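You operate a simulated robot arm through the tools that you are given. There is no shell and no other tool.

The job below is to be done with a simulated two-armed robot. You get a single attempt, and the scene is never put back.

TASK
Carry the grey tray with eight wells with both arms and set it on the top of the long steel bench.

The check looks at the end state, three seconds after you hand in, the way a careful person would. Anything else that was tipped, shoved, dropped, spilled or broken makes it a failure.

THE ROBOT
Two 7-joint arms with two-finger parallel grippers on one trunk, on a base that moves. Base frame: it is fixed to the floor where the robot stands at the start and does not move with it; the origin is under the middle of the robot, x ahead of it, y to its left, z up. Lengths are in m, angles in degrees, forces in N, time in s.
The left shoulder is at the start at [0.03, 0.119, 0.96], the right one opposite. With the tool pointing down near the work surface each hand reaches from about 0.26 to 0.68 m from the robot's upright axis, wherever it stands, measured 20 degrees to its own side. Places, roughly: grey tray with eight wells (33x18x9 cm) [0.3, 3.1, 0.9]; top of the long steel bench [-0.7, 4.6, 0.9]. Payload 3.43 kg a hand.
Tool frame (each hand has its own): the origin (TCP) lies between the finger pads and is the grasp point; the fingertips stand 0.03 m ahead of it; z points along the fingers, y is the line along which they close. The gripper opens to 0.094 m. The fingers are 0.028 m wide and 0.01 m thick; the gripper's body (0.05 by 0.096 m) begins 0.055 m behind the TCP.
Orientation is that of the tool frame in the base frame, as a unit quaternion [w, x, y, z]. With the fingers straight down and closing along the base's y, the tool's x points along the base's -x, its y along +y and its z along -z.

THE INTERFACE
- The arms move only by the tool apply_moves. It takes "left_moves", "right_moves" or both (then of equal length, played together; a hand with none holds still); each is a list that holds one entry, the list of rows, each a list of 7 numbers: the shift along the tool's x, y, z in m, then the turn, a rotation vector about the tool's x, y, z in degrees, then the gripper command, from -1 (fully open) to 1 (shut), values between in proportion. In form: [[[x, y, z, ax, ay, az, fingers], ...]]. A call has 1 to 20 rows; each row is the pose to reach, as a shift and turn from the pose commanded when the call began, along the tool's axes at that moment. A row lasts 0.2 s, in which the tool goes at most 0.05 m and 8.6 degrees; a call with a longer step from one row to the next is refused whole, and so is a gripper value outside its range. A pose out of reach is approached as far as the arm can. The call stops where the force on the tool passes 40 N (or 10 N more than at its start, if that is more) or the arm is blocked; 0.2 s more then pass. The fingers move at their own pace (about 0.072 m/s each) and stop on an object; they squeeze with about 28 N. The grip force told is the motor's: it shows also when the fingers shut on nothing. Time passes only in rows, and 0.2 s behind the last, so rows that repeat a pose let the fingers close. It gives the time, the measured TCP pose, the force on the tool (base axes), the opening and the grip force at its end, in the units of the frame above (readings bear some noise), with the torque about the TCP (base axes, N m) and any sound that the robot's microphone picked up.
- Cameras (640 x 400 px; columns grow to the right, rows downward): "scene" is now at [0.0471, 0.0174, 1.6855]; the picture's right is [0.05, -1.00, 0.00], its down [-0.68, -0.04, -0.73] and it looks along [0.73, 0.04, -0.68] (base axes); focal length 268 px, centre (320, 200). "left" rides on the left gripper at [0.076, -0.014, -0.102] in its tool frame; the picture's right is [0.18, 0.98, 0.00], its down [-0.75, 0.14, -0.64] and it looks along [-0.63, 0.12, 0.77] (tool axes); focal length 243 px, centre (320, 200). "right" rides on the right gripper at [0.076, 0.014, -0.103] in its tool frame; the picture's right is [-0.18, 0.98, 0.00], its down [-0.75, -0.14, -0.64] and it looks along [-0.63, -0.12, 0.77] (tool axes); focal length 243 px, centre (320, 200). There is no depth. A picture from a camera that has moved, and an enlarged one, comes with that camera's place and axes in the base frame and with its lens. The place of the scene camera against the robot may be out by one fixed shift of up to 0.018 m in any direction.
- camera(camera): a new picture of that camera. No time passes.
- raise_lower(by): moves the trunk up (or, below 0, down) by that many m; the arms and the scene camera ride with it, the base frame stays. It gives what a move gives, with no picture.
- steer(legs): drives the robot by 1 to 6 legs, each [ahead, turn to the left] in m and degrees, along the robot's own axes; the way and the turn of a leg run together, so that a leg with both is an arc; at most 1.5 m and 180 degrees a leg. The arms and the cameras ride along, it lands a little off, and it stops where it bumps. It gives what a move gives.
- aim_head(pan, tilt): turns the head with the scene camera to pan (to the left, within 143 degrees either way) and tilt (down, from -29 to 69), counted from straight ahead of the robot. It gives what a move gives.
- close_up(camera, box): a new picture of the part [left, top, right, bottom] of that camera's present view, enlarged. No time passes.
- hand_in(): hands the job in; it is judged then, once.

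Places have to be worked out from the pictures, the camera data and where the tool is seen. Open the grippers and draw the arms clear of the work before you hand the job in, unless the task says otherwise.

The tools are called as name(argument=value, ...) on one line, values as JSON. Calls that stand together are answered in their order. apply_moves: Moves the arms, as the interface text tells. Its arguments: {"type":"object","properties":{"left_moves":{"type":"array","items":{"type":"array","items":{"type":"array","items":{"type":"number"}}}},"right_moves":{"type":"array","items":{"type":"array","items":{"type":"array","items":{"type":"number"}}}}},"required":[]} The other tools are called the same way: raise_lower (by) moves the trunk up or down; steer (legs) drives the base; aim_head (pan, tilt) turns the head that bears the scene camera; camera (camera) takes a picture; close_up (camera, box) takes an enlarged picture of a part of a camera's view; hand_in () hands the job in.

At the start:

```text
clock: 0.0
left_tcp_pos: [0.4489, 0.1726, 1.2411]
left_orientation: [-0.001, 0.002, 1.0, 0.0]
left_ft_force: [0.2, -0.6, 0.2]
left_moment: [0.0, -0.02, 0.01]
left_finger_gap: 0.094
left_finger_force: 0.1
right_tcp_pos: [0.4546, -0.1973, 1.2343]
right_orientation: [-0.001, 0.002, 1.0, 0.0]
right_ft_force: [0.0, 0.1, -0.2]
right_moment: [0.01, 0.0, -0.01]
right_finger_gap: 0.094
right_finger_force: 0.2
trunk travel left (down, up): [-0.225, 0.185]
robot x, y, heading: [0.0003, -0.0026, -0.2]
head pan, tilt (commanded): [3.1, 42.8]
```

scene: 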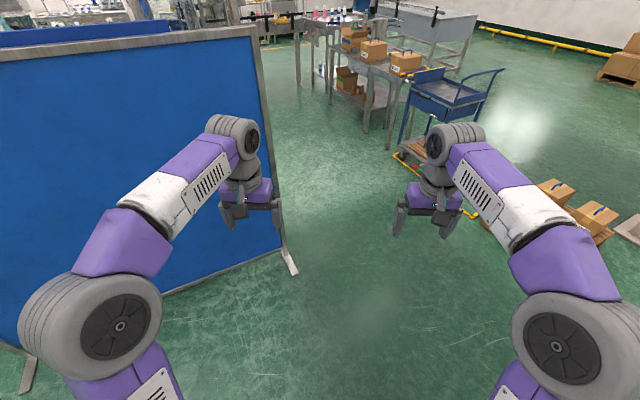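
right: 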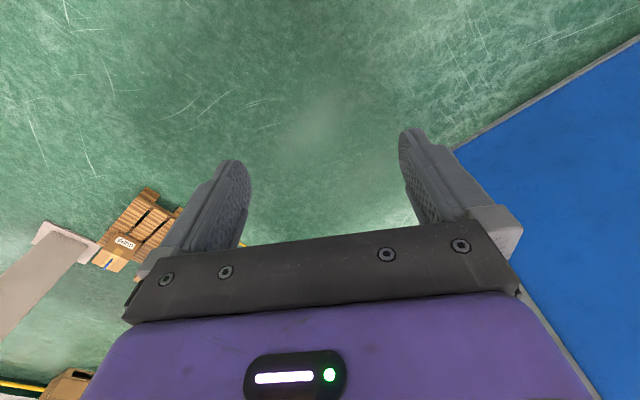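
left: 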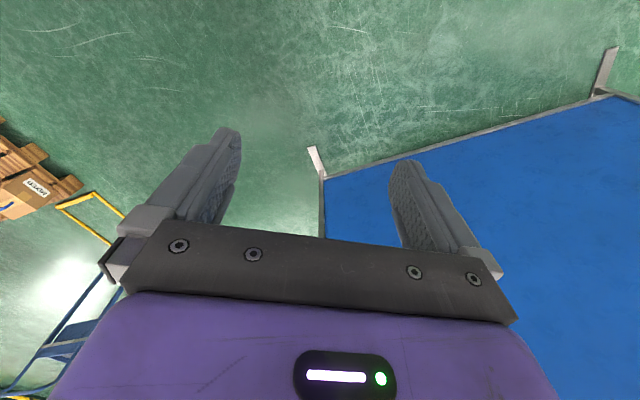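

A blue screen stands ahead-left of me, and the tray should be about 3 m to my left. I'll turn the head to look left and survey the way before driving.

aim_head(pan=90, tilt=20)

```text
clock: 1.6
left_tcp_pos: [0.4473, 0.1721, 1.2408]
left_orientation: [0.0, 0.001, 1.0, 0.0]
left_ft_force: [0.3, 0.1, -0.1]
left_moment: [-0.02, -0.01, 0.01]
left_finger_gap: 0.094
left_finger_force: 0.0
right_tcp_pos: [0.4551, -0.1964, 1.2347]
right_orientation: [0.0, 0.001, 1.0, 0.0]
right_ft_force: [-0.6, -0.4, -0.5]
right_moment: [-0.01, -0.03, 0.03]
right_finger_gap: 0.0937
right_finger_force: 0.1
trunk travel left (down, up): [-0.225, 0.185]
robot x, y, heading: [0.0066, -0.0008, -0.2]
head pan, tilt (commanded): [90.0, 20.0]
```

The head is now turned to the left; I take a picture there.

camera(camera="scene")

```text
taken
camera scene: at [-0.0357, 0.106, 1.721], right [1.0, 0.0, 0.0], down [0.0, -0.34, -0.94], along [0.0, 0.94, -0.34], focal length 268 px, centre (320, 200)
```

scene: 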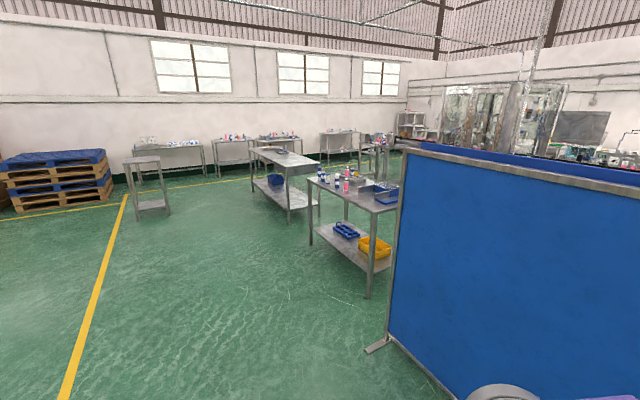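

I see a steel table with bottles (likely bearing the tray) and, behind it to the left, the long bench. I zoom on both.

close_up(camera="scene", box=[240, 130, 420, 310])

close_up(camera="scene", box=[300, 160, 410, 230])

```text
2.22 times, centred on (330, 220) of scene
camera zoom: at [-0.0357, 0.106, 1.721], right [1.0, 0.0, 0.0], down [0.0, -0.34, -0.94], along [0.0, 0.94, -0.34], focal length 595 px, centre (298, 156)
```

zoom: 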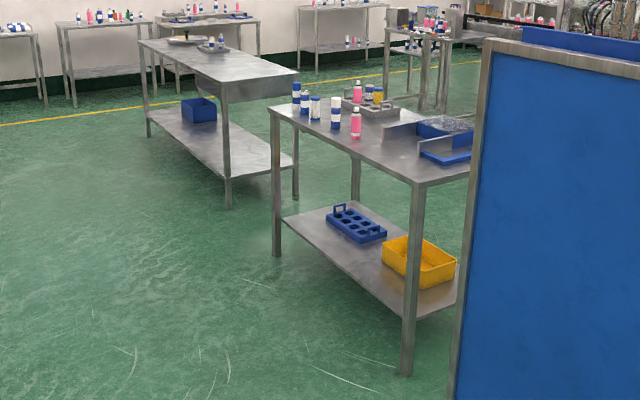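

```text
5.71 times, centred on (355, 195) of scene
camera zoom: at [-0.0357, 0.106, 1.721], right [1.0, 0.0, 0.0], down [0.0, -0.34, -0.94], along [0.0, 0.94, -0.34], focal length 1531 px, centre (120, 229)
```

zoom: 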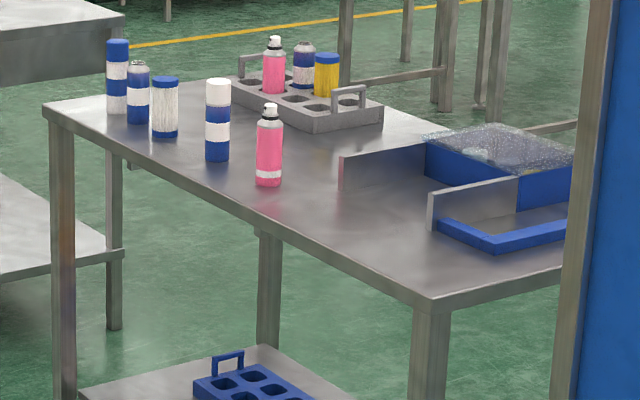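

The tray carries three containers and has an arch handle at each end; it lies on the table's far long side, so I'd best approach from that side, around the blue screen. I'll look around further before driving.

aim_head(pan=40, tilt=15)

camera(camera="scene")

aim_head(pan=0, tilt=20)

camera(camera="scene")

aim_head(pan=135, tilt=20)

camera(camera="scene")

```text
clock: 2.8
left_tcp_pos: [0.448, 0.1736, 1.2397]
left_orientation: [0.0, 0.002, 1.0, 0.001]
left_ft_force: [-0.6, -0.1, 0.1]
left_moment: [0.02, 0.02, -0.01]
left_finger_gap: 0.0943
left_finger_force: 0.0
right_tcp_pos: [0.4543, -0.1971, 1.2346]
right_orientation: [0.0, 0.003, 1.0, 0.001]
right_ft_force: [0.7, -0.3, 0.2]
right_moment: [0.0, -0.03, -0.01]
right_finger_gap: 0.0939
right_finger_force: 0.1
trunk travel left (down, up): [-0.225, 0.185]
robot x, y, heading: [-0.0012, 0.0004, -0.0]
head pan, tilt (commanded): [40.0, 15.0]
```

```text
taken
camera scene: at [0.0357, 0.073, 1.7292], right [0.64, -0.77, 0.0], down [-0.2, -0.17, -0.97], along [0.74, 0.62, -0.26], focal length 268 px, centre (320, 200)
```

scene: 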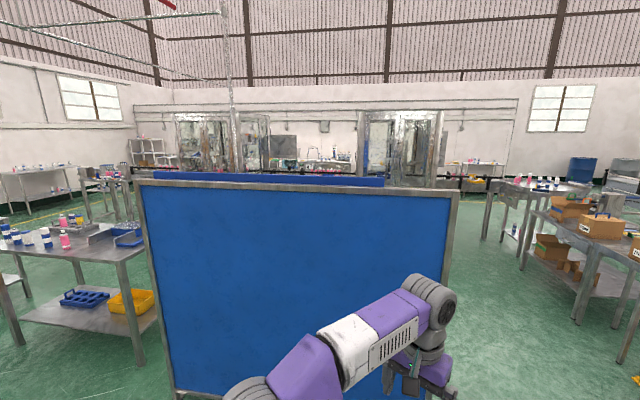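

```text
clock: 3.9
left_tcp_pos: [0.4477, 0.1713, 1.2402]
left_orientation: [0.0, 0.003, 1.0, 0.001]
left_ft_force: [-0.1, 0.4, 0.8]
left_moment: [-0.01, 0.01, -0.01]
left_finger_gap: 0.0938
left_finger_force: 0.1
right_tcp_pos: [0.4554, -0.1955, 1.2359]
right_orientation: [0.0, 0.002, 1.0, 0.0]
right_ft_force: [-0.7, 0.1, 0.7]
right_moment: [0.0, 0.0, 0.0]
right_finger_gap: 0.0941
right_finger_force: 0.1
trunk travel left (down, up): [-0.225, 0.185]
robot x, y, heading: [0.0003, 0.0001, 0.0]
head pan, tilt (commanded): [0.0, 20.0]
```

```text
taken
camera scene: at [0.0573, 0.013, 1.721], right [0.0, -1.0, 0.0], down [-0.34, 0.0, -0.94], along [0.94, 0.0, -0.34], focal length 268 px, centre (320, 200)
```

scene: 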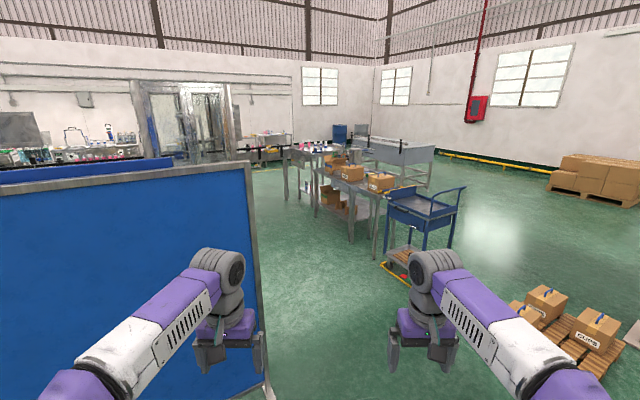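

```text
clock: 6.0
left_tcp_pos: [0.4495, 0.1726, 1.2413]
left_orientation: [0.0, 0.001, 1.0, 0.0]
left_ft_force: [0.4, -0.2, -0.1]
left_moment: [0.0, 0.02, 0.0]
left_finger_gap: 0.0943
left_finger_force: 0.2
right_tcp_pos: [0.4551, -0.1969, 1.2353]
right_orientation: [0.0, 0.002, 1.0, 0.0]
right_ft_force: [0.4, -0.1, -0.2]
right_moment: [-0.01, -0.02, 0.0]
right_finger_gap: 0.094
right_finger_force: 0.1
trunk travel left (down, up): [-0.225, 0.185]
robot x, y, heading: [0.0006, 0.0025, -0.2]
head pan, tilt (commanded): [135.0, 20.0]
```

```text
taken
camera scene: at [-0.1016, 0.0788, 1.721], right [0.71, 0.71, 0.0], down [0.24, -0.24, -0.94], along [-0.66, 0.66, -0.34], focal length 268 px, centre (320, 200)
```

scene: 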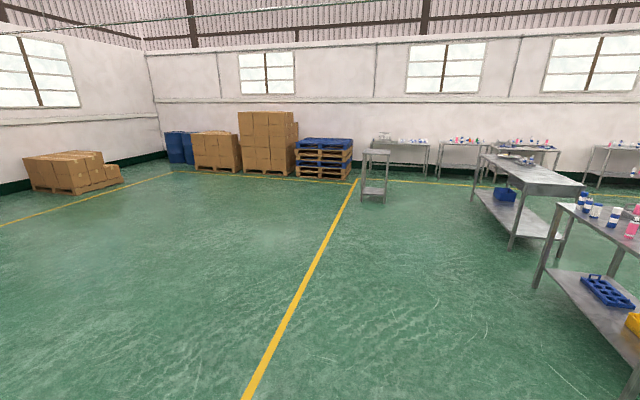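

I zoom into the region behind the screen to learn what the second blue thing is.

aim_head(pan=30, tilt=15)

close_up(camera="scene", box=[100, 130, 500, 260])

camera(camera="scene")

```text
clock: 7.8
left_tcp_pos: [0.449, 0.173, 1.2399]
left_orientation: [0.0, 0.002, 1.0, 0.0]
left_ft_force: [-0.5, 0.6, -0.3]
left_moment: [-0.01, -0.01, -0.03]
left_finger_gap: 0.0942
left_finger_force: 0.1
right_tcp_pos: [0.4548, -0.197, 1.2356]
right_orientation: [0.0, 0.002, 1.0, 0.0]
right_ft_force: [-0.3, -0.4, -0.8]
right_moment: [-0.01, -0.01, 0.01]
right_finger_gap: 0.094
right_finger_force: 0.2
trunk travel left (down, up): [-0.225, 0.185]
robot x, y, heading: [0.0034, -0.0009, -0.1]
head pan, tilt (commanded): [30.0, 15.0]
```

```text
1.60 times, centred on (300, 195) of scene
camera zoom: at [0.0451, 0.0597, 1.7292], right [0.5, -0.87, 0.0], down [-0.22, -0.13, -0.97], along [0.84, 0.48, -0.26], focal length 429 px, centre (352, 208)
```

zoom: 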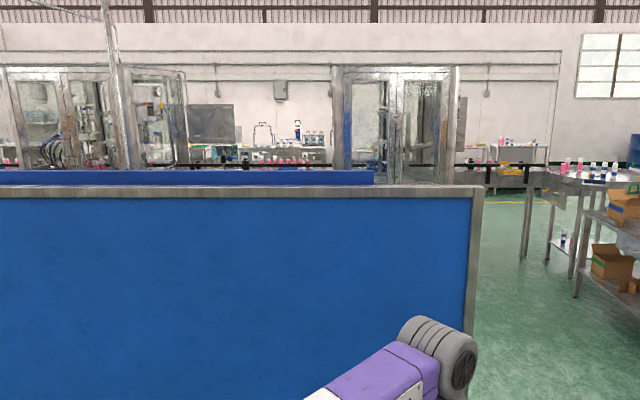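

```text
taken
camera scene: at [0.0451, 0.0597, 1.7292], right [0.5, -0.87, 0.0], down [-0.22, -0.13, -0.97], along [0.84, 0.48, -0.26], focal length 268 px, centre (320, 200)
```

scene: 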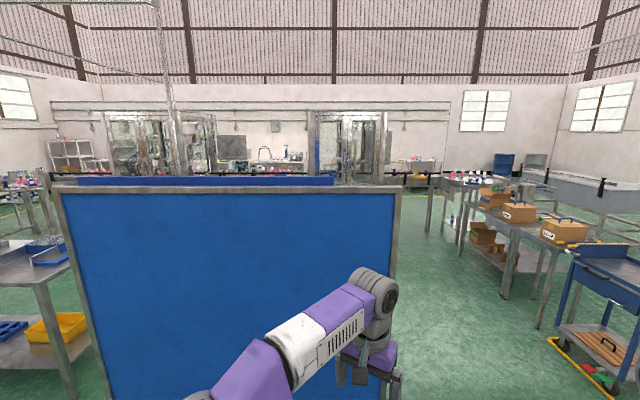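

The passage to the right of the screen is wide (cart and box tables begin about 2.3 m ahead). I drive forward-right past the screen's end and then turn left to look behind it.

steer(legs=[[0, -30], [1.1, 0], [0, 60]])

aim_head(pan=30, tilt=20)

camera(camera="scene")

```text
clock: 17.6
left_tcp_pos: [1.2498, -0.17, 1.2387]
left_orientation: [0.0, -0.262, 0.965, -0.001]
left_ft_force: [0.5, 0.3, 0.3]
left_moment: [-0.01, -0.01, 0.02]
left_finger_gap: 0.0939
left_finger_force: 0.0
right_tcp_pos: [1.4435, -0.4827, 1.2348]
right_orientation: [0.0, -0.263, 0.965, 0.0]
right_ft_force: [-0.4, -0.6, 0.1]
right_moment: [-0.01, -0.01, -0.02]
right_finger_gap: 0.0937
right_finger_force: 0.0
trunk travel left (down, up): [-0.225, 0.185]
robot x, y, heading: [0.952, -0.5442, 30.9]
head pan, tilt (commanded): [30.0, 15.0]
```

```text
clock: 18.3
left_tcp_pos: [1.25, -0.1676, 1.2397]
left_orientation: [0.0, -0.262, 0.965, 0.0]
left_ft_force: [0.4, 0.6, 0.0]
left_moment: [-0.04, 0.01, -0.02]
left_finger_gap: 0.0939
left_finger_force: 0.0
right_tcp_pos: [1.4426, -0.4831, 1.2359]
right_orientation: [0.001, -0.262, 0.965, 0.0]
right_ft_force: [-0.4, -0.7, 0.2]
right_moment: [-0.02, -0.01, -0.02]
right_finger_gap: 0.0939
right_finger_force: 0.1
trunk travel left (down, up): [-0.225, 0.185]
robot x, y, heading: [0.9546, -0.5437, 30.6]
head pan, tilt (commanded): [30.0, 20.0]
```

```text
taken
camera scene: at [0.9661, -0.4672, 1.7211], right [0.87, -0.49, 0.0], down [-0.17, -0.3, -0.94], along [0.46, 0.82, -0.34], focal length 268 px, centre (320, 200)
```

scene: 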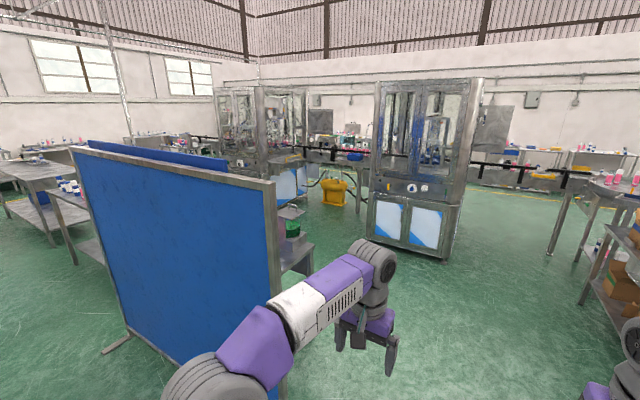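

Behind the screen there's another table with a blue panel, and a glass machine further on. I drive on past the screen's end and look down the lane behind.

steer(legs=[[1.1, 0], [0, 45]])

camera(camera="scene")

aim_head(pan=60, tilt=30)

camera(camera="scene")

```text
clock: 26.0
left_tcp_pos: [1.8719, 0.5003, 1.2389]
left_orientation: [0.0, -0.603, 0.798, 0.0]
left_ft_force: [0.0, 0.3, -0.1]
left_moment: [-0.01, 0.0, -0.03]
left_finger_gap: 0.0938
left_finger_force: 0.1
right_tcp_pos: [2.2284, 0.407, 1.2356]
right_orientation: [0.0, -0.602, 0.799, 0.0]
right_ft_force: [-0.1, -0.1, 0.0]
right_moment: [0.03, -0.03, 0.04]
right_finger_gap: 0.0941
right_finger_force: 0.1
trunk travel left (down, up): [-0.225, 0.185]
robot x, y, heading: [1.9173, 0.024, 74.4]
head pan, tilt (commanded): [30.0, 20.0]
```

```text
taken
camera scene: at [1.8795, 0.0959, 1.721], right [0.97, 0.25, 0.0], down [0.08, -0.33, -0.94], along [-0.23, 0.91, -0.34], focal length 268 px, centre (320, 200)
```

scene: 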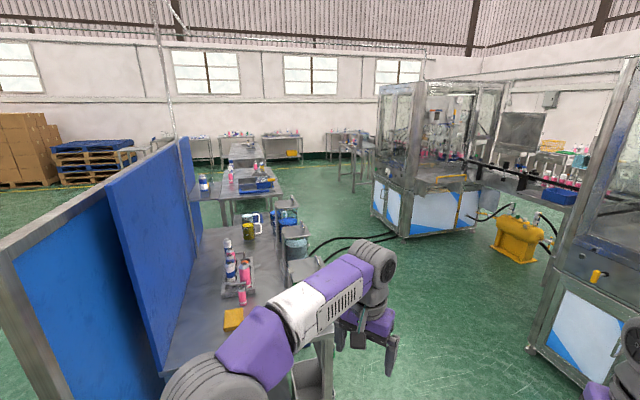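

```text
clock: 26.9
left_tcp_pos: [1.872, 0.4992, 1.2386]
left_orientation: [-0.001, -0.603, 0.798, 0.0]
left_ft_force: [0.2, 0.3, 0.0]
left_moment: [-0.01, -0.04, -0.03]
left_finger_gap: 0.094
left_finger_force: 0.2
right_tcp_pos: [2.2286, 0.4064, 1.2359]
right_orientation: [0.0, -0.603, 0.798, -0.001]
right_ft_force: [0.2, -0.1, 0.8]
right_moment: [0.0, -0.01, 0.0]
right_finger_gap: 0.0943
right_finger_force: 0.0
trunk travel left (down, up): [-0.225, 0.185]
robot x, y, heading: [1.9172, 0.0201, 74.5]
head pan, tilt (commanded): [60.0, 30.0]
```

```text
taken
camera scene: at [1.8397, 0.0703, 1.705], right [0.72, 0.7, 0.0], down [0.35, -0.36, -0.87], along [-0.6, 0.62, -0.5], focal length 268 px, centre (320, 200)
```

scene: 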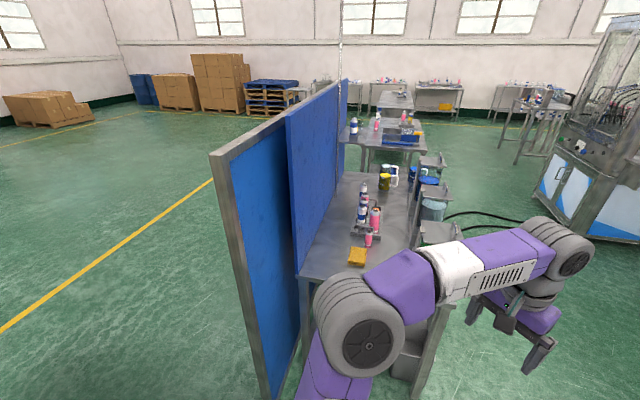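

The lane behind runs between the work table and the glass machines; I see hoses on the floor crossing it. I zoom for detail.

aim_head(pan=35, tilt=25)

close_up(camera="scene", box=[180, 100, 420, 250])

close_up(camera="scene", box=[240, 180, 480, 330])

```text
clock: 27.8
left_tcp_pos: [1.8725, 0.4983, 1.2398]
left_orientation: [0.0, -0.602, 0.798, 0.001]
left_ft_force: [0.3, -0.5, 0.5]
left_moment: [-0.01, 0.0, 0.02]
left_finger_gap: 0.0937
left_finger_force: 0.0
right_tcp_pos: [2.2279, 0.4053, 1.2343]
right_orientation: [0.0, -0.603, 0.798, 0.0]
right_ft_force: [-1.3, -0.2, -0.8]
right_moment: [-0.01, 0.01, 0.01]
right_finger_gap: 0.0941
right_finger_force: 0.1
trunk travel left (down, up): [-0.225, 0.185]
robot x, y, heading: [1.9195, 0.0189, 74.4]
head pan, tilt (commanded): [35.0, 25.0]
```

```text
2.67 times, centred on (300, 175) of scene
camera zoom: at [1.8722, 0.0924, 1.7129], right [0.94, 0.33, 0.0], down [0.14, -0.4, -0.91], along [-0.3, 0.85, -0.42], focal length 714 px, centre (373, 267)
```

zoom: 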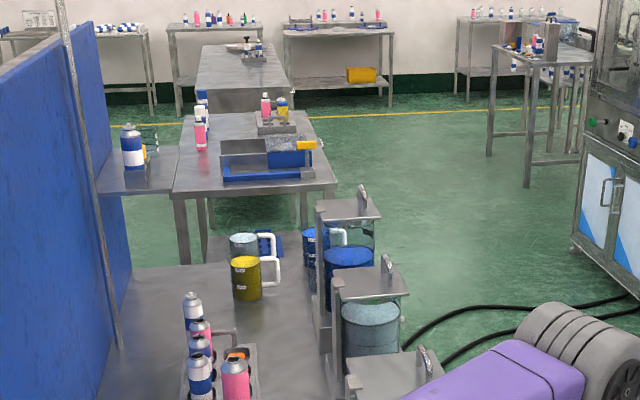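

```text
2.67 times, centred on (360, 255) of scene
camera zoom: at [1.8722, 0.0924, 1.7129], right [0.94, 0.33, 0.0], down [0.14, -0.4, -0.91], along [-0.3, 0.85, -0.42], focal length 714 px, centre (213, 53)
```

zoom: 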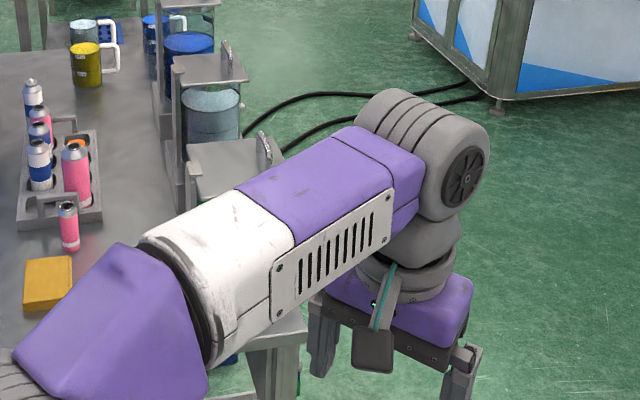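

I need to understand the layout near the tray table, so I zoom in more on it and on the lane.

close_up(camera="scene", box=[200, 110, 310, 190])

close_up(camera="scene", box=[260, 100, 420, 220])

```text
5.00 times, centred on (255, 150) of scene
camera zoom: at [1.8722, 0.0924, 1.7129], right [0.94, 0.33, 0.0], down [0.14, -0.4, -0.91], along [-0.3, 0.85, -0.42], focal length 1339 px, centre (645, 450)
```

zoom: 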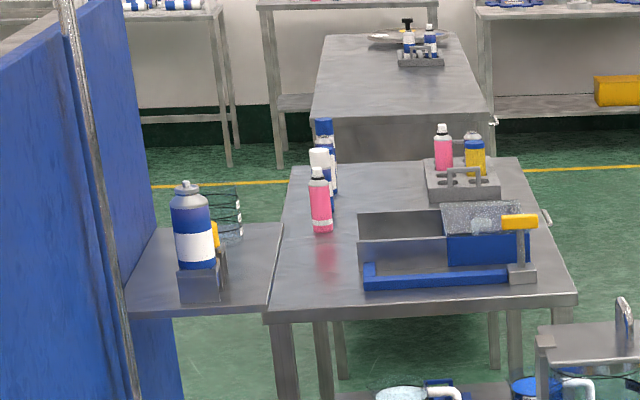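

```text
3.33 times, centred on (340, 160) of scene
camera zoom: at [1.8722, 0.0924, 1.7129], right [0.94, 0.33, 0.0], down [0.14, -0.4, -0.91], along [-0.3, 0.85, -0.42], focal length 893 px, centre (253, 333)
```

zoom: 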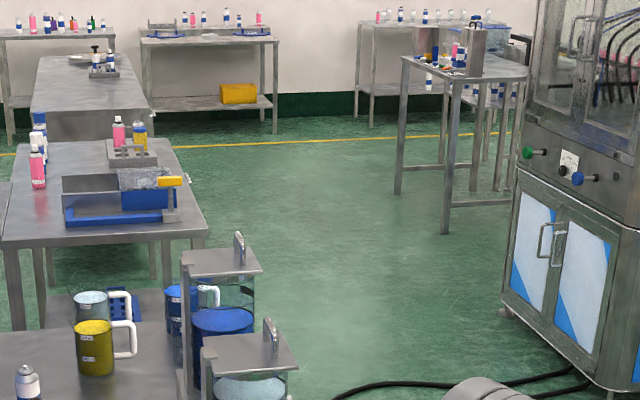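

I'd rather not drive over the hoses that cross the lane to the machine. I'll take the free floor on the other side instead, around the far end of the long bench: first back out from behind the screen.

steer(legs=[[0, -44], [-1.4, 0], [0, 92]])

aim_head(pan=0, tilt=25)

camera(camera="scene")

```text
clock: 40.9
left_tcp_pos: [0.3042, -0.4391, 1.2402]
left_orientation: [0.001, 0.881, -0.473, 0.0]
left_ft_force: [-0.3, 0.4, -0.3]
left_moment: [0.01, 0.02, 0.0]
left_finger_gap: 0.0939
left_finger_force: 0.0
right_tcp_pos: [0.6054, -0.2297, 1.2356]
right_orientation: [0.0, 0.882, -0.472, 0.0]
right_ft_force: [-0.4, -0.5, 0.5]
right_moment: [0.01, 0.0, -0.02]
right_finger_gap: 0.0941
right_finger_force: 0.1
trunk travel left (down, up): [-0.225, 0.185]
robot x, y, heading: [0.6957, -0.7201, 124.1]
head pan, tilt (commanded): [35.0, 25.0]
```

```text
clock: 41.9
left_tcp_pos: [0.3039, -0.4406, 1.2413]
left_orientation: [-0.001, 0.882, -0.472, 0.0]
left_ft_force: [0.2, -0.3, -0.4]
left_moment: [0.02, 0.0, 0.03]
left_finger_gap: 0.0939
left_finger_force: 0.0
right_tcp_pos: [0.6054, -0.2308, 1.2352]
right_orientation: [0.0, 0.881, -0.472, 0.001]
right_ft_force: [0.4, -0.3, 0.1]
right_moment: [0.02, 0.02, 0.0]
right_finger_gap: 0.0939
right_finger_force: 0.1
trunk travel left (down, up): [-0.225, 0.185]
robot x, y, heading: [0.6915, -0.7161, 124.0]
head pan, tilt (commanded): [0.0, 25.0]
```

```text
taken
camera scene: at [0.6554, -0.6529, 1.7129], right [0.83, 0.56, 0.0], down [0.24, -0.35, -0.91], along [-0.5, 0.75, -0.42], focal length 268 px, centre (320, 200)
```

scene: 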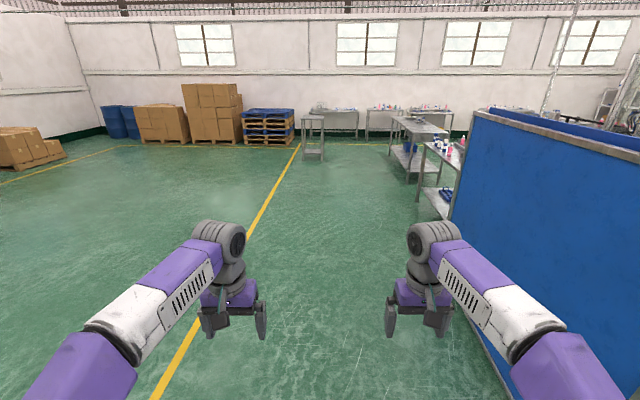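

The floor ahead along the screen and the tables is clear. I turn 8° right and drive on in straight legs.

steer(legs=[[0, -8], [1.5, 0], [1.5, 0], [1.2, 0]])

camera(camera="scene")

aim_head(pan=-60, tilt=25)

camera(camera="scene")

```text
clock: 62.8
left_tcp_pos: [-1.3998, 3.4706, 1.239]
left_orientation: [0.001, 0.834, -0.552, 0.0]
left_ft_force: [-0.8, 0.0, 0.5]
left_moment: [0.03, -0.02, -0.01]
left_finger_gap: 0.094
left_finger_force: 0.0
right_tcp_pos: [-1.0639, 3.6212, 1.2355]
right_orientation: [0.0, 0.834, -0.551, 0.0]
right_ft_force: [-0.2, 0.6, 0.0]
right_moment: [0.01, 0.01, -0.03]
right_finger_gap: 0.0941
right_finger_force: 0.1
trunk travel left (down, up): [-0.225, 0.185]
robot x, y, heading: [-1.0646, 3.1289, 113.2]
head pan, tilt (commanded): [0.0, 25.0]
```

```text
taken
camera scene: at [-1.0949, 3.1971, 1.7129], right [0.92, 0.4, 0.0], down [0.17, -0.39, -0.91], along [-0.36, 0.83, -0.42], focal length 268 px, centre (320, 200)
```

scene: 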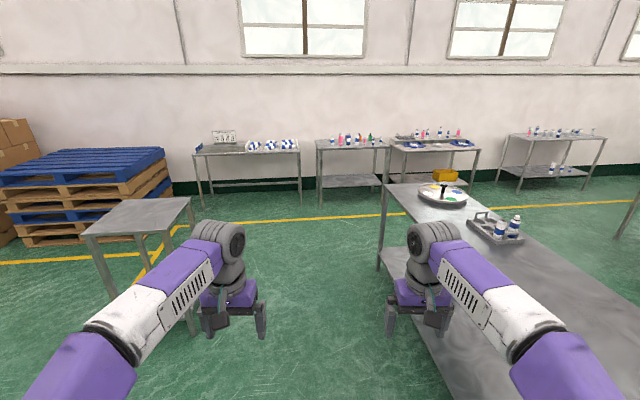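

```text
clock: 64.0
left_tcp_pos: [-1.3997, 3.4703, 1.2403]
left_orientation: [0.001, 0.834, -0.552, 0.0]
left_ft_force: [-0.7, 0.7, -0.4]
left_moment: [0.0, 0.02, 0.01]
left_finger_gap: 0.094
left_finger_force: 0.0
right_tcp_pos: [-1.0634, 3.6217, 1.2354]
right_orientation: [0.0, 0.834, -0.551, -0.001]
right_ft_force: [0.6, -0.1, 0.3]
right_moment: [0.0, -0.02, -0.03]
right_finger_gap: 0.094
right_finger_force: 0.1
trunk travel left (down, up): [-0.225, 0.185]
robot x, y, heading: [-1.0646, 3.1255, 113.5]
head pan, tilt (commanded): [-60.0, 25.0]
```

```text
taken
camera scene: at [-1.0034, 3.1861, 1.7129], right [0.8, -0.6, 0.0], down [-0.25, -0.34, -0.91], along [0.54, 0.73, -0.42], focal length 268 px, centre (320, 200)
```

scene: 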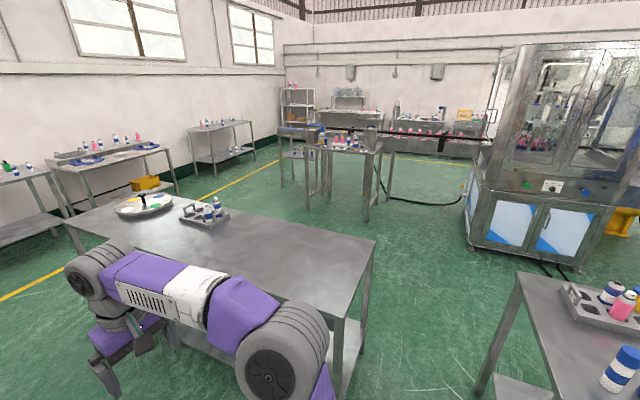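

The long bench's near half is empty; the far half holds a bowl and a small rack. I keep midway between the small stand and the bench, then turn right round the bench's far end.

steer(legs=[[0, 6.5], [1.35, 0], [1.35, 0], [0, -90]])

aim_head(pan=0, tilt=25)

camera(camera="scene")

```text
clock: 81.6
left_tcp_pos: [-2.1108, 5.8277, 1.2391]
left_orientation: [0.0, -0.241, 0.971, 0.0]
left_ft_force: [-0.1, 0.0, 0.1]
left_moment: [0.0, -0.05, 0.0]
left_finger_gap: 0.0938
left_finger_force: 0.0
right_tcp_pos: [-1.931, 5.5047, 1.2364]
right_orientation: [-0.001, -0.24, 0.971, 0.0]
right_ft_force: [-1.0, 0.5, -0.4]
right_moment: [0.01, 0.01, 0.02]
right_finger_gap: 0.0941
right_finger_force: 0.0
trunk travel left (down, up): [-0.225, 0.185]
robot x, y, heading: [-2.4249, 5.4652, 28.2]
head pan, tilt (commanded): [-60.0, 25.0]
```

```text
clock: 82.9
left_tcp_pos: [-2.1102, 5.828, 1.2397]
left_orientation: [0.0, -0.24, 0.971, 0.0]
left_ft_force: [0.1, -0.1, -0.2]
left_moment: [0.0, 0.01, -0.03]
left_finger_gap: 0.0943
left_finger_force: 0.0
right_tcp_pos: [-1.9317, 5.5059, 1.2357]
right_orientation: [0.0, -0.24, 0.971, 0.0]
right_ft_force: [0.8, 1.2, -0.1]
right_moment: [0.04, -0.01, 0.02]
right_finger_gap: 0.0938
right_finger_force: 0.0
trunk travel left (down, up): [-0.225, 0.185]
robot x, y, heading: [-2.4261, 5.4673, 28.0]
head pan, tilt (commanded): [0.0, 25.0]
```

```text
taken
camera scene: at [-2.3761, 5.5072, 1.7129], right [0.47, -0.88, 0.0], down [-0.37, -0.2, -0.91], along [0.8, 0.43, -0.42], focal length 268 px, centre (320, 200)
```

scene: 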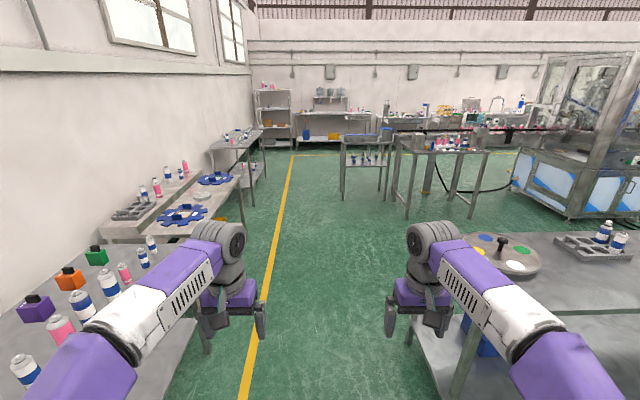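

I am round the corner, with the bench end on my right and wall tables on my left; the lane ahead is clear. I drive 2.1 m on, then turn right to run along the bench's other side.

steer(legs=[[1.05, -2], [1.05, 0], [0, -86]])

camera(camera="scene")

```text
clock: 97.1
left_tcp_pos: [-0.1612, 6.1131, 1.2409]
left_orientation: [0.0, 0.499, 0.867, 0.0]
left_ft_force: [0.8, 0.0, 0.7]
left_moment: [0.0, 0.0, -0.01]
left_finger_gap: 0.0941
left_finger_force: 0.0
right_tcp_pos: [-0.4765, 5.9209, 1.2346]
right_orientation: [0.001, 0.499, 0.867, 0.001]
right_ft_force: [-0.1, 0.6, 0.6]
right_moment: [0.0, 0.01, 0.0]
right_finger_gap: 0.0942
right_finger_force: 0.0
trunk travel left (down, up): [-0.225, 0.185]
robot x, y, heading: [-0.5359, 6.4117, -59.7]
head pan, tilt (commanded): [0.0, 25.0]
```

```text
taken
camera scene: at [-0.5103, 6.3713, 1.7129], right [-0.86, -0.51, 0.0], down [-0.21, 0.36, -0.91], along [0.46, -0.78, -0.42], focal length 268 px, centre (320, 200)
```

scene: 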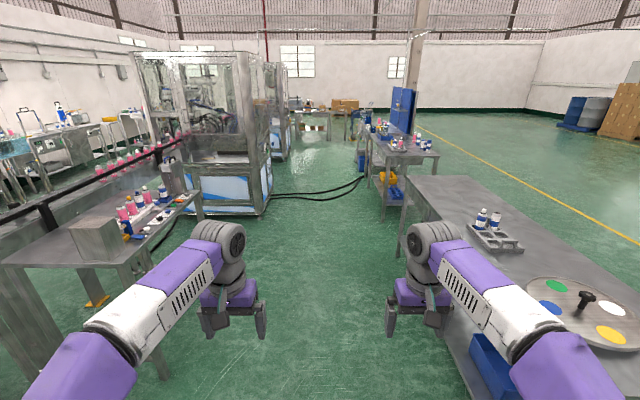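

The lane on this side is about 1.8 m wide and clear up to the tray table. I drive 2.9 m along it, then look at the tray from up close.

steer(legs=[[1.5, -1], [1.4, 0]])

aim_head(pan=-70, tilt=35)

camera(camera="scene")

```text
clock: 111.0
left_tcp_pos: [1.291, 3.6085, 1.2395]
left_orientation: [0.001, 0.504, 0.864, 0.001]
left_ft_force: [0.0, 0.3, 0.5]
left_moment: [0.01, 0.01, 0.0]
left_finger_gap: 0.0939
left_finger_force: 0.0
right_tcp_pos: [0.9739, 3.4194, 1.235]
right_orientation: [0.0, 0.503, 0.864, 0.001]
right_ft_force: [0.2, -0.1, 1.3]
right_moment: [0.04, 0.02, -0.04]
right_finger_gap: 0.0939
right_finger_force: 0.1
trunk travel left (down, up): [-0.225, 0.185]
robot x, y, heading: [0.9196, 3.9094, -60.3]
head pan, tilt (commanded): [0.0, 25.0]
```

```text
clock: 112.5
left_tcp_pos: [1.2901, 3.6099, 1.24]
left_orientation: [0.0, 0.503, 0.864, 0.0]
left_ft_force: [0.5, 0.3, -0.5]
left_moment: [0.01, 0.0, -0.02]
left_finger_gap: 0.094
left_finger_force: 0.0
right_tcp_pos: [0.9746, 3.4193, 1.2354]
right_orientation: [0.0, 0.503, 0.864, 0.0]
right_ft_force: [-0.4, -0.5, 0.0]
right_moment: [-0.01, 0.01, -0.02]
right_finger_gap: 0.094
right_finger_force: 0.0
trunk travel left (down, up): [-0.225, 0.185]
robot x, y, heading: [0.9159, 3.9089, -60.3]
head pan, tilt (commanded): [-70.0, 35.0]
```

```text
taken
camera scene: at [0.8415, 3.8836, 1.6972], right [-0.76, 0.64, 0.0], down [0.37, 0.44, -0.82], along [-0.53, -0.63, -0.57], focal length 268 px, centre (320, 200)
```

scene: 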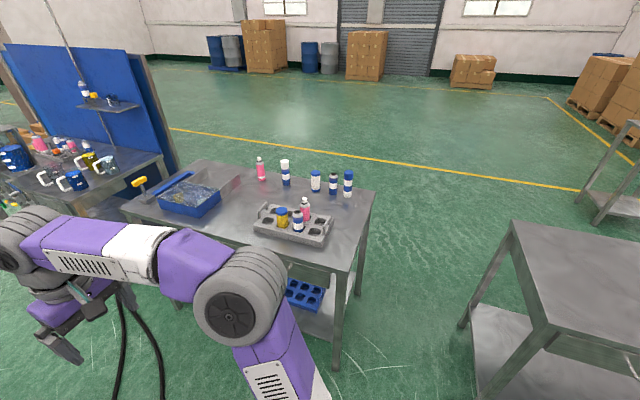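

I zoom in on the tray.

close_up(camera="scene", box=[230, 150, 390, 270])

```text
3.33 times, centred on (310, 210) of scene
camera zoom: at [0.8415, 3.8836, 1.6972], right [-0.76, 0.64, 0.0], down [0.37, 0.44, -0.82], along [-0.53, -0.63, -0.57], focal length 893 px, centre (353, 167)
```

zoom: 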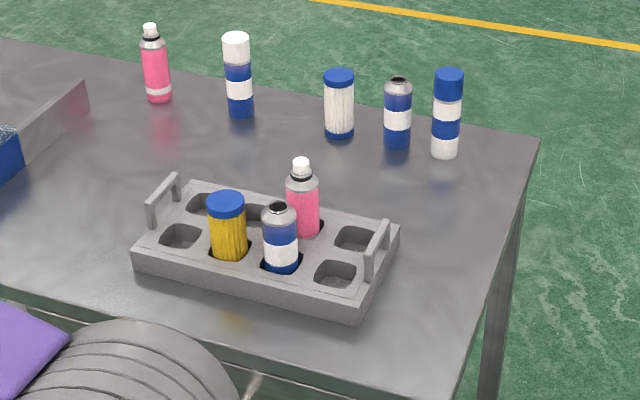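

I estimate: table top z≈0.888, tray centre ≈(0.32, 3.09), long axis along the table (−60°), with the near side about 4 cm from the table's edge. I drive 0.41 m on and turn right 90° to face the tray.

steer(legs=[[0.41, 0], [0, -90]])

aim_head(pan=0, tilt=45)

camera(camera="scene")

```text
clock: 118.9
left_tcp_pos: [0.8117, 3.1874, 1.24]
left_orientation: [0.001, 0.97, 0.242, 0.0]
left_ft_force: [0.0, -0.1, -0.3]
left_moment: [0.02, -0.02, 0.02]
left_finger_gap: 0.0941
left_finger_force: 0.0
right_tcp_pos: [0.632, 3.5076, 1.2345]
right_orientation: [0.0, 0.97, 0.242, 0.0]
right_ft_force: [0.5, -0.1, -0.2]
right_moment: [0.0, 0.02, -0.01]
right_finger_gap: 0.0941
right_finger_force: 0.1
trunk travel left (down, up): [-0.225, 0.185]
robot x, y, heading: [1.1276, 3.5471, -151.9]
head pan, tilt (commanded): [-70.0, 35.0]
```

```text
clock: 120.3
left_tcp_pos: [0.8118, 3.1856, 1.2411]
left_orientation: [0.0, 0.97, 0.242, 0.0]
left_ft_force: [-0.1, 0.2, -0.6]
left_moment: [-0.02, 0.01, -0.01]
left_finger_gap: 0.0939
left_finger_force: 0.1
right_tcp_pos: [0.6331, 3.5077, 1.2354]
right_orientation: [0.0, 0.97, 0.242, 0.0]
right_ft_force: [0.5, 0.3, 0.7]
right_moment: [0.04, -0.01, -0.05]
right_finger_gap: 0.0941
right_finger_force: 0.0
trunk travel left (down, up): [-0.225, 0.185]
robot x, y, heading: [1.1244, 3.5446, -151.6]
head pan, tilt (commanded): [0.0, 45.0]
```

```text
taken
camera scene: at [1.0737, 3.5382, 1.6824], right [-0.47, 0.88, 0.0], down [0.62, 0.33, -0.71], along [-0.62, -0.33, -0.71], focal length 268 px, centre (320, 200)
```

scene: 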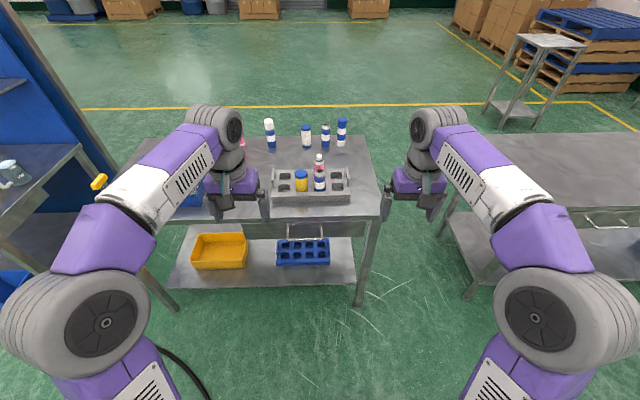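

I'm square to the tray within about 1.6°. I correct the heading and drive 0.38 m closer, the hands staying well above the containers.

steer(legs=[[0, 1.6], [0.38, 0]])

aim_head(pan=0, tilt=60)

camera(camera="scene")

camera(camera="left")

camera(camera="right")

```text
clock: 123.1
left_tcp_pos: [0.4942, 2.9904, 1.2397]
left_orientation: [0.0, 0.967, 0.256, 0.0]
left_ft_force: [-0.1, 0.2, 0.5]
left_moment: [-0.02, -0.05, 0.01]
left_finger_gap: 0.0941
left_finger_force: 0.1
right_tcp_pos: [0.3058, 3.3062, 1.2346]
right_orientation: [0.0, 0.967, 0.256, -0.001]
right_ft_force: [0.0, 0.7, 0.1]
right_moment: [0.0, -0.01, 0.01]
right_finger_gap: 0.0937
right_finger_force: 0.0
trunk travel left (down, up): [-0.225, 0.185]
robot x, y, heading: [0.797, 3.3642, -150.0]
head pan, tilt (commanded): [0.0, 45.0]
```

```text
clock: 123.8
left_tcp_pos: [0.4933, 2.9898, 1.2396]
left_orientation: [-0.001, 0.967, 0.255, -0.001]
left_ft_force: [-0.5, 0.4, -0.1]
left_moment: [0.0, 0.01, -0.01]
left_finger_gap: 0.094
left_finger_force: 0.1
right_tcp_pos: [0.3053, 3.307, 1.2353]
right_orientation: [-0.001, 0.967, 0.255, 0.0]
right_ft_force: [-1.0, 0.1, -0.4]
right_moment: [-0.01, -0.01, -0.02]
right_finger_gap: 0.0943
right_finger_force: 0.0
trunk travel left (down, up): [-0.225, 0.185]
robot x, y, heading: [0.7981, 3.3649, -150.1]
head pan, tilt (commanded): [0.0, 60.0]
```

```text
taken
camera scene: at [0.76, 3.3569, 1.6629], right [-0.5, 0.87, 0.0], down [0.75, 0.43, -0.5], along [-0.43, -0.25, -0.87], focal length 268 px, centre (320, 200)
```

scene: 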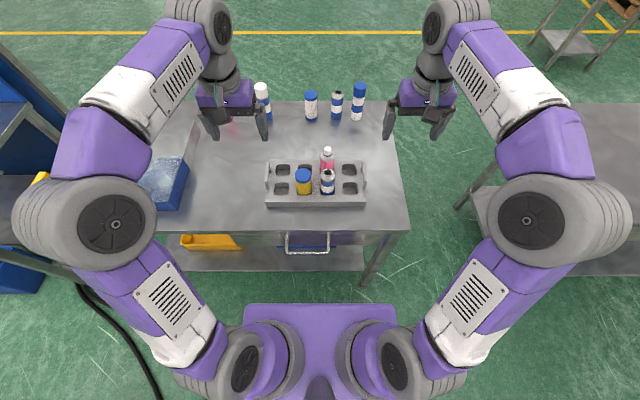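

```text
taken
camera left: at [0.5529, 3.0392, 1.343], right [0.65, -0.76, 0.0], down [-0.59, -0.49, 0.64], along [-0.49, -0.41, -0.77], focal length 243 px, centre (320, 200)
```

left: 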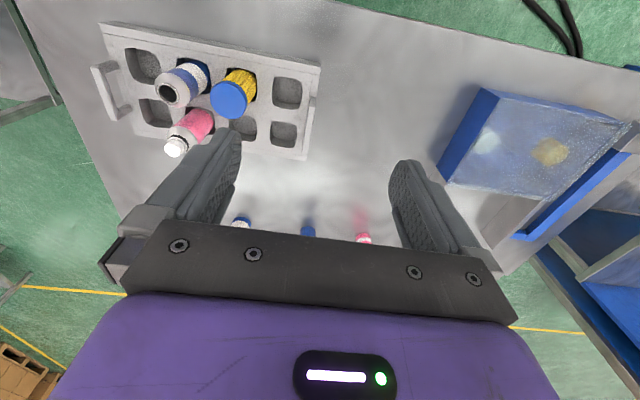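

```text
taken
camera right: at [0.379, 3.332, 1.3376], right [0.33, -0.95, 0.0], down [-0.73, -0.25, 0.64], along [-0.61, -0.21, -0.77], focal length 243 px, centre (320, 200)
```

right: 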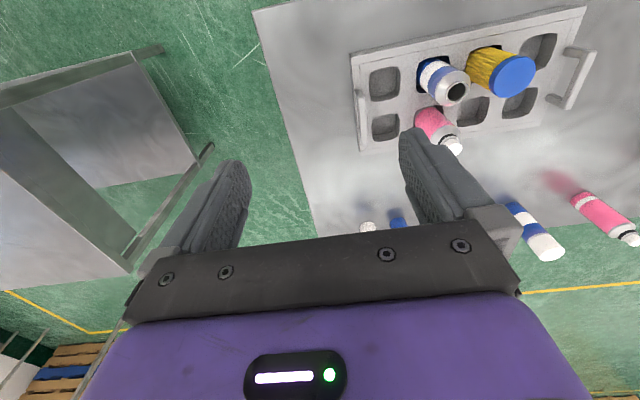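

The tray is centred between the hands. I zoom in on the tray with all cameras to locate its handles precisely.

close_up(camera="scene", box=[250, 135, 380, 220])

close_up(camera="left", box=[80, 10, 340, 170])

close_up(camera="right", box=[340, 0, 600, 165])

```text
4.71 times, centred on (315, 178) of scene
camera zoom: at [0.76, 3.3569, 1.6629], right [-0.5, 0.87, 0.0], down [0.75, 0.43, -0.5], along [-0.43, -0.25, -0.87], focal length 1260 px, centre (344, 306)
```

zoom: 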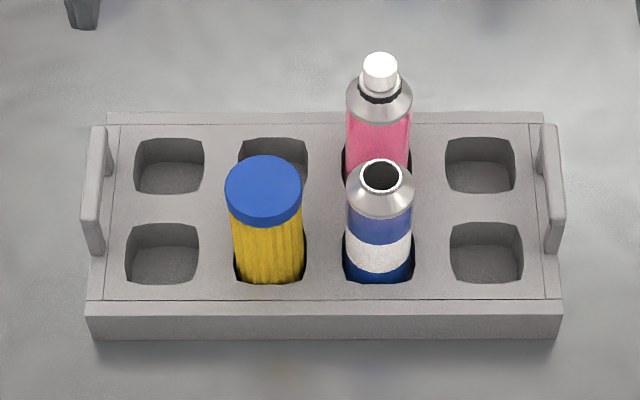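

```text
2.46 times, centred on (210, 90) of left
camera zoom: at [0.5529, 3.0392, 1.343], right [0.65, -0.76, 0.0], down [-0.59, -0.49, 0.64], along [-0.49, -0.41, -0.77], focal length 597 px, centre (591, 471)
```

zoom: 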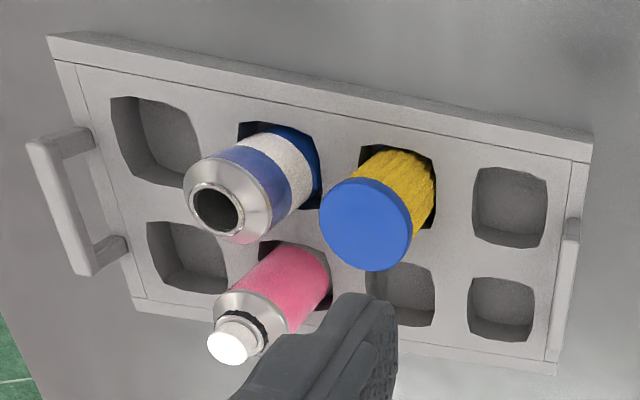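

```text
2.42 times, centred on (470, 82) of right
camera zoom: at [0.379, 3.332, 1.3376], right [0.33, -0.95, 0.0], down [-0.73, -0.25, 0.64], along [-0.61, -0.21, -0.77], focal length 588 px, centre (-44, 485)
```

zoom: 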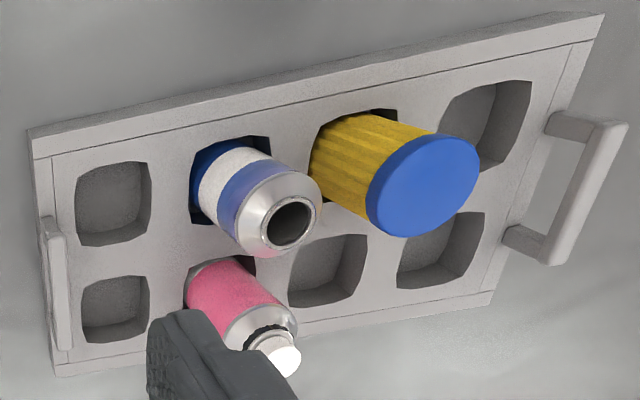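

I zoom tighter on each handle from both wrist cameras for triangulation.

close_up(camera="left", box=[80, 15, 150, 145])

close_up(camera="right", box=[345, 45, 405, 160])

close_up(camera="left", box=[270, 50, 340, 170])

close_up(camera="right", box=[530, 0, 610, 130])

close_up(camera="scene", box=[260, 150, 300, 215])

close_up(camera="scene", box=[335, 150, 375, 215])

```text
3.08 times, centred on (115, 80) of left
camera zoom: at [0.5529, 3.0392, 1.343], right [0.65, -0.76, 0.0], down [-0.59, -0.49, 0.64], along [-0.49, -0.41, -0.77], focal length 746 px, centre (951, 569)
```

zoom: 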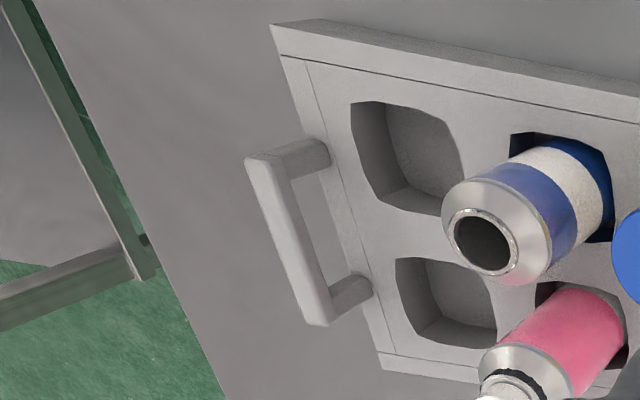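

```text
3.48 times, centred on (375, 102) of right
camera zoom: at [0.379, 3.332, 1.3376], right [0.33, -0.95, 0.0], down [-0.73, -0.25, 0.64], along [-0.61, -0.21, -0.77], focal length 844 px, centre (129, 539)
```

zoom: 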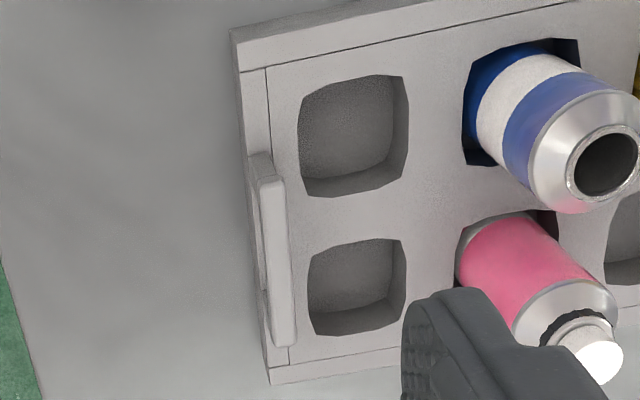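

```text
3.33 times, centred on (305, 110) of left
camera zoom: at [0.5529, 3.0392, 1.343], right [0.65, -0.76, 0.0], down [-0.59, -0.49, 0.64], along [-0.49, -0.41, -0.77], focal length 809 px, centre (370, 500)
```

zoom: 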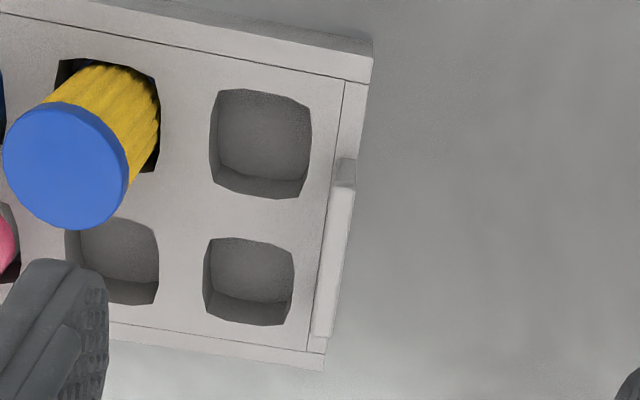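

```text
3.08 times, centred on (570, 65) of right
camera zoom: at [0.379, 3.332, 1.3376], right [0.33, -0.95, 0.0], down [-0.73, -0.25, 0.64], along [-0.61, -0.21, -0.77], focal length 746 px, centre (-449, 615)
```

zoom: 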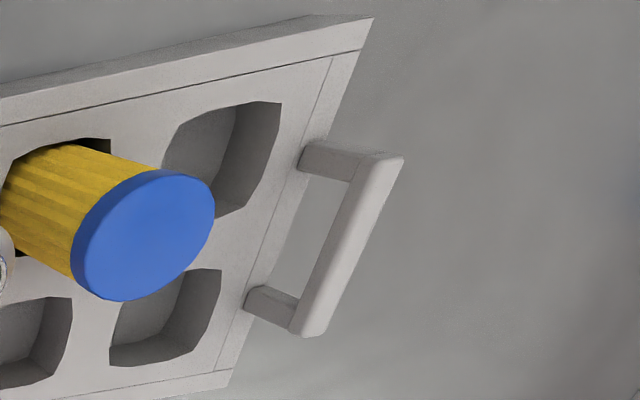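

```text
6.15 times, centred on (280, 182) of scene
camera zoom: at [0.76, 3.3569, 1.6629], right [-0.5, 0.87, 0.0], down [0.75, 0.43, -0.5], along [-0.43, -0.25, -0.87], focal length 1648 px, centre (566, 308)
```

zoom: 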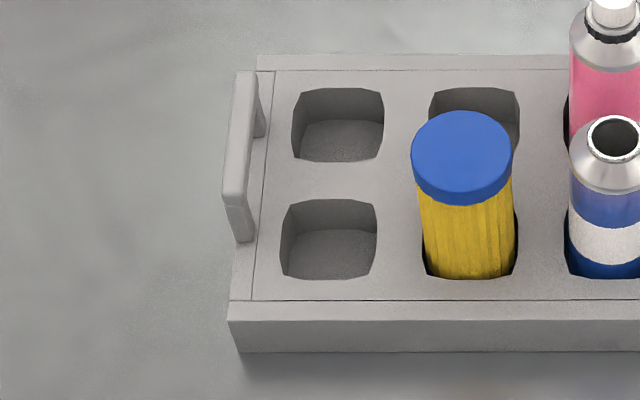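

```text
6.15 times, centred on (355, 182) of scene
camera zoom: at [0.76, 3.3569, 1.6629], right [-0.5, 0.87, 0.0], down [0.75, 0.43, -0.5], along [-0.43, -0.25, -0.87], focal length 1648 px, centre (105, 308)
```

zoom: 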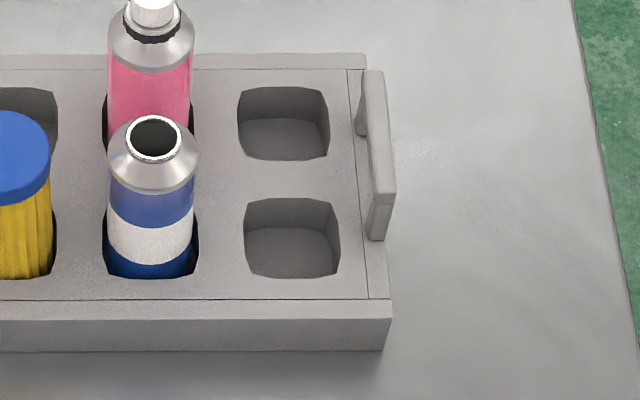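

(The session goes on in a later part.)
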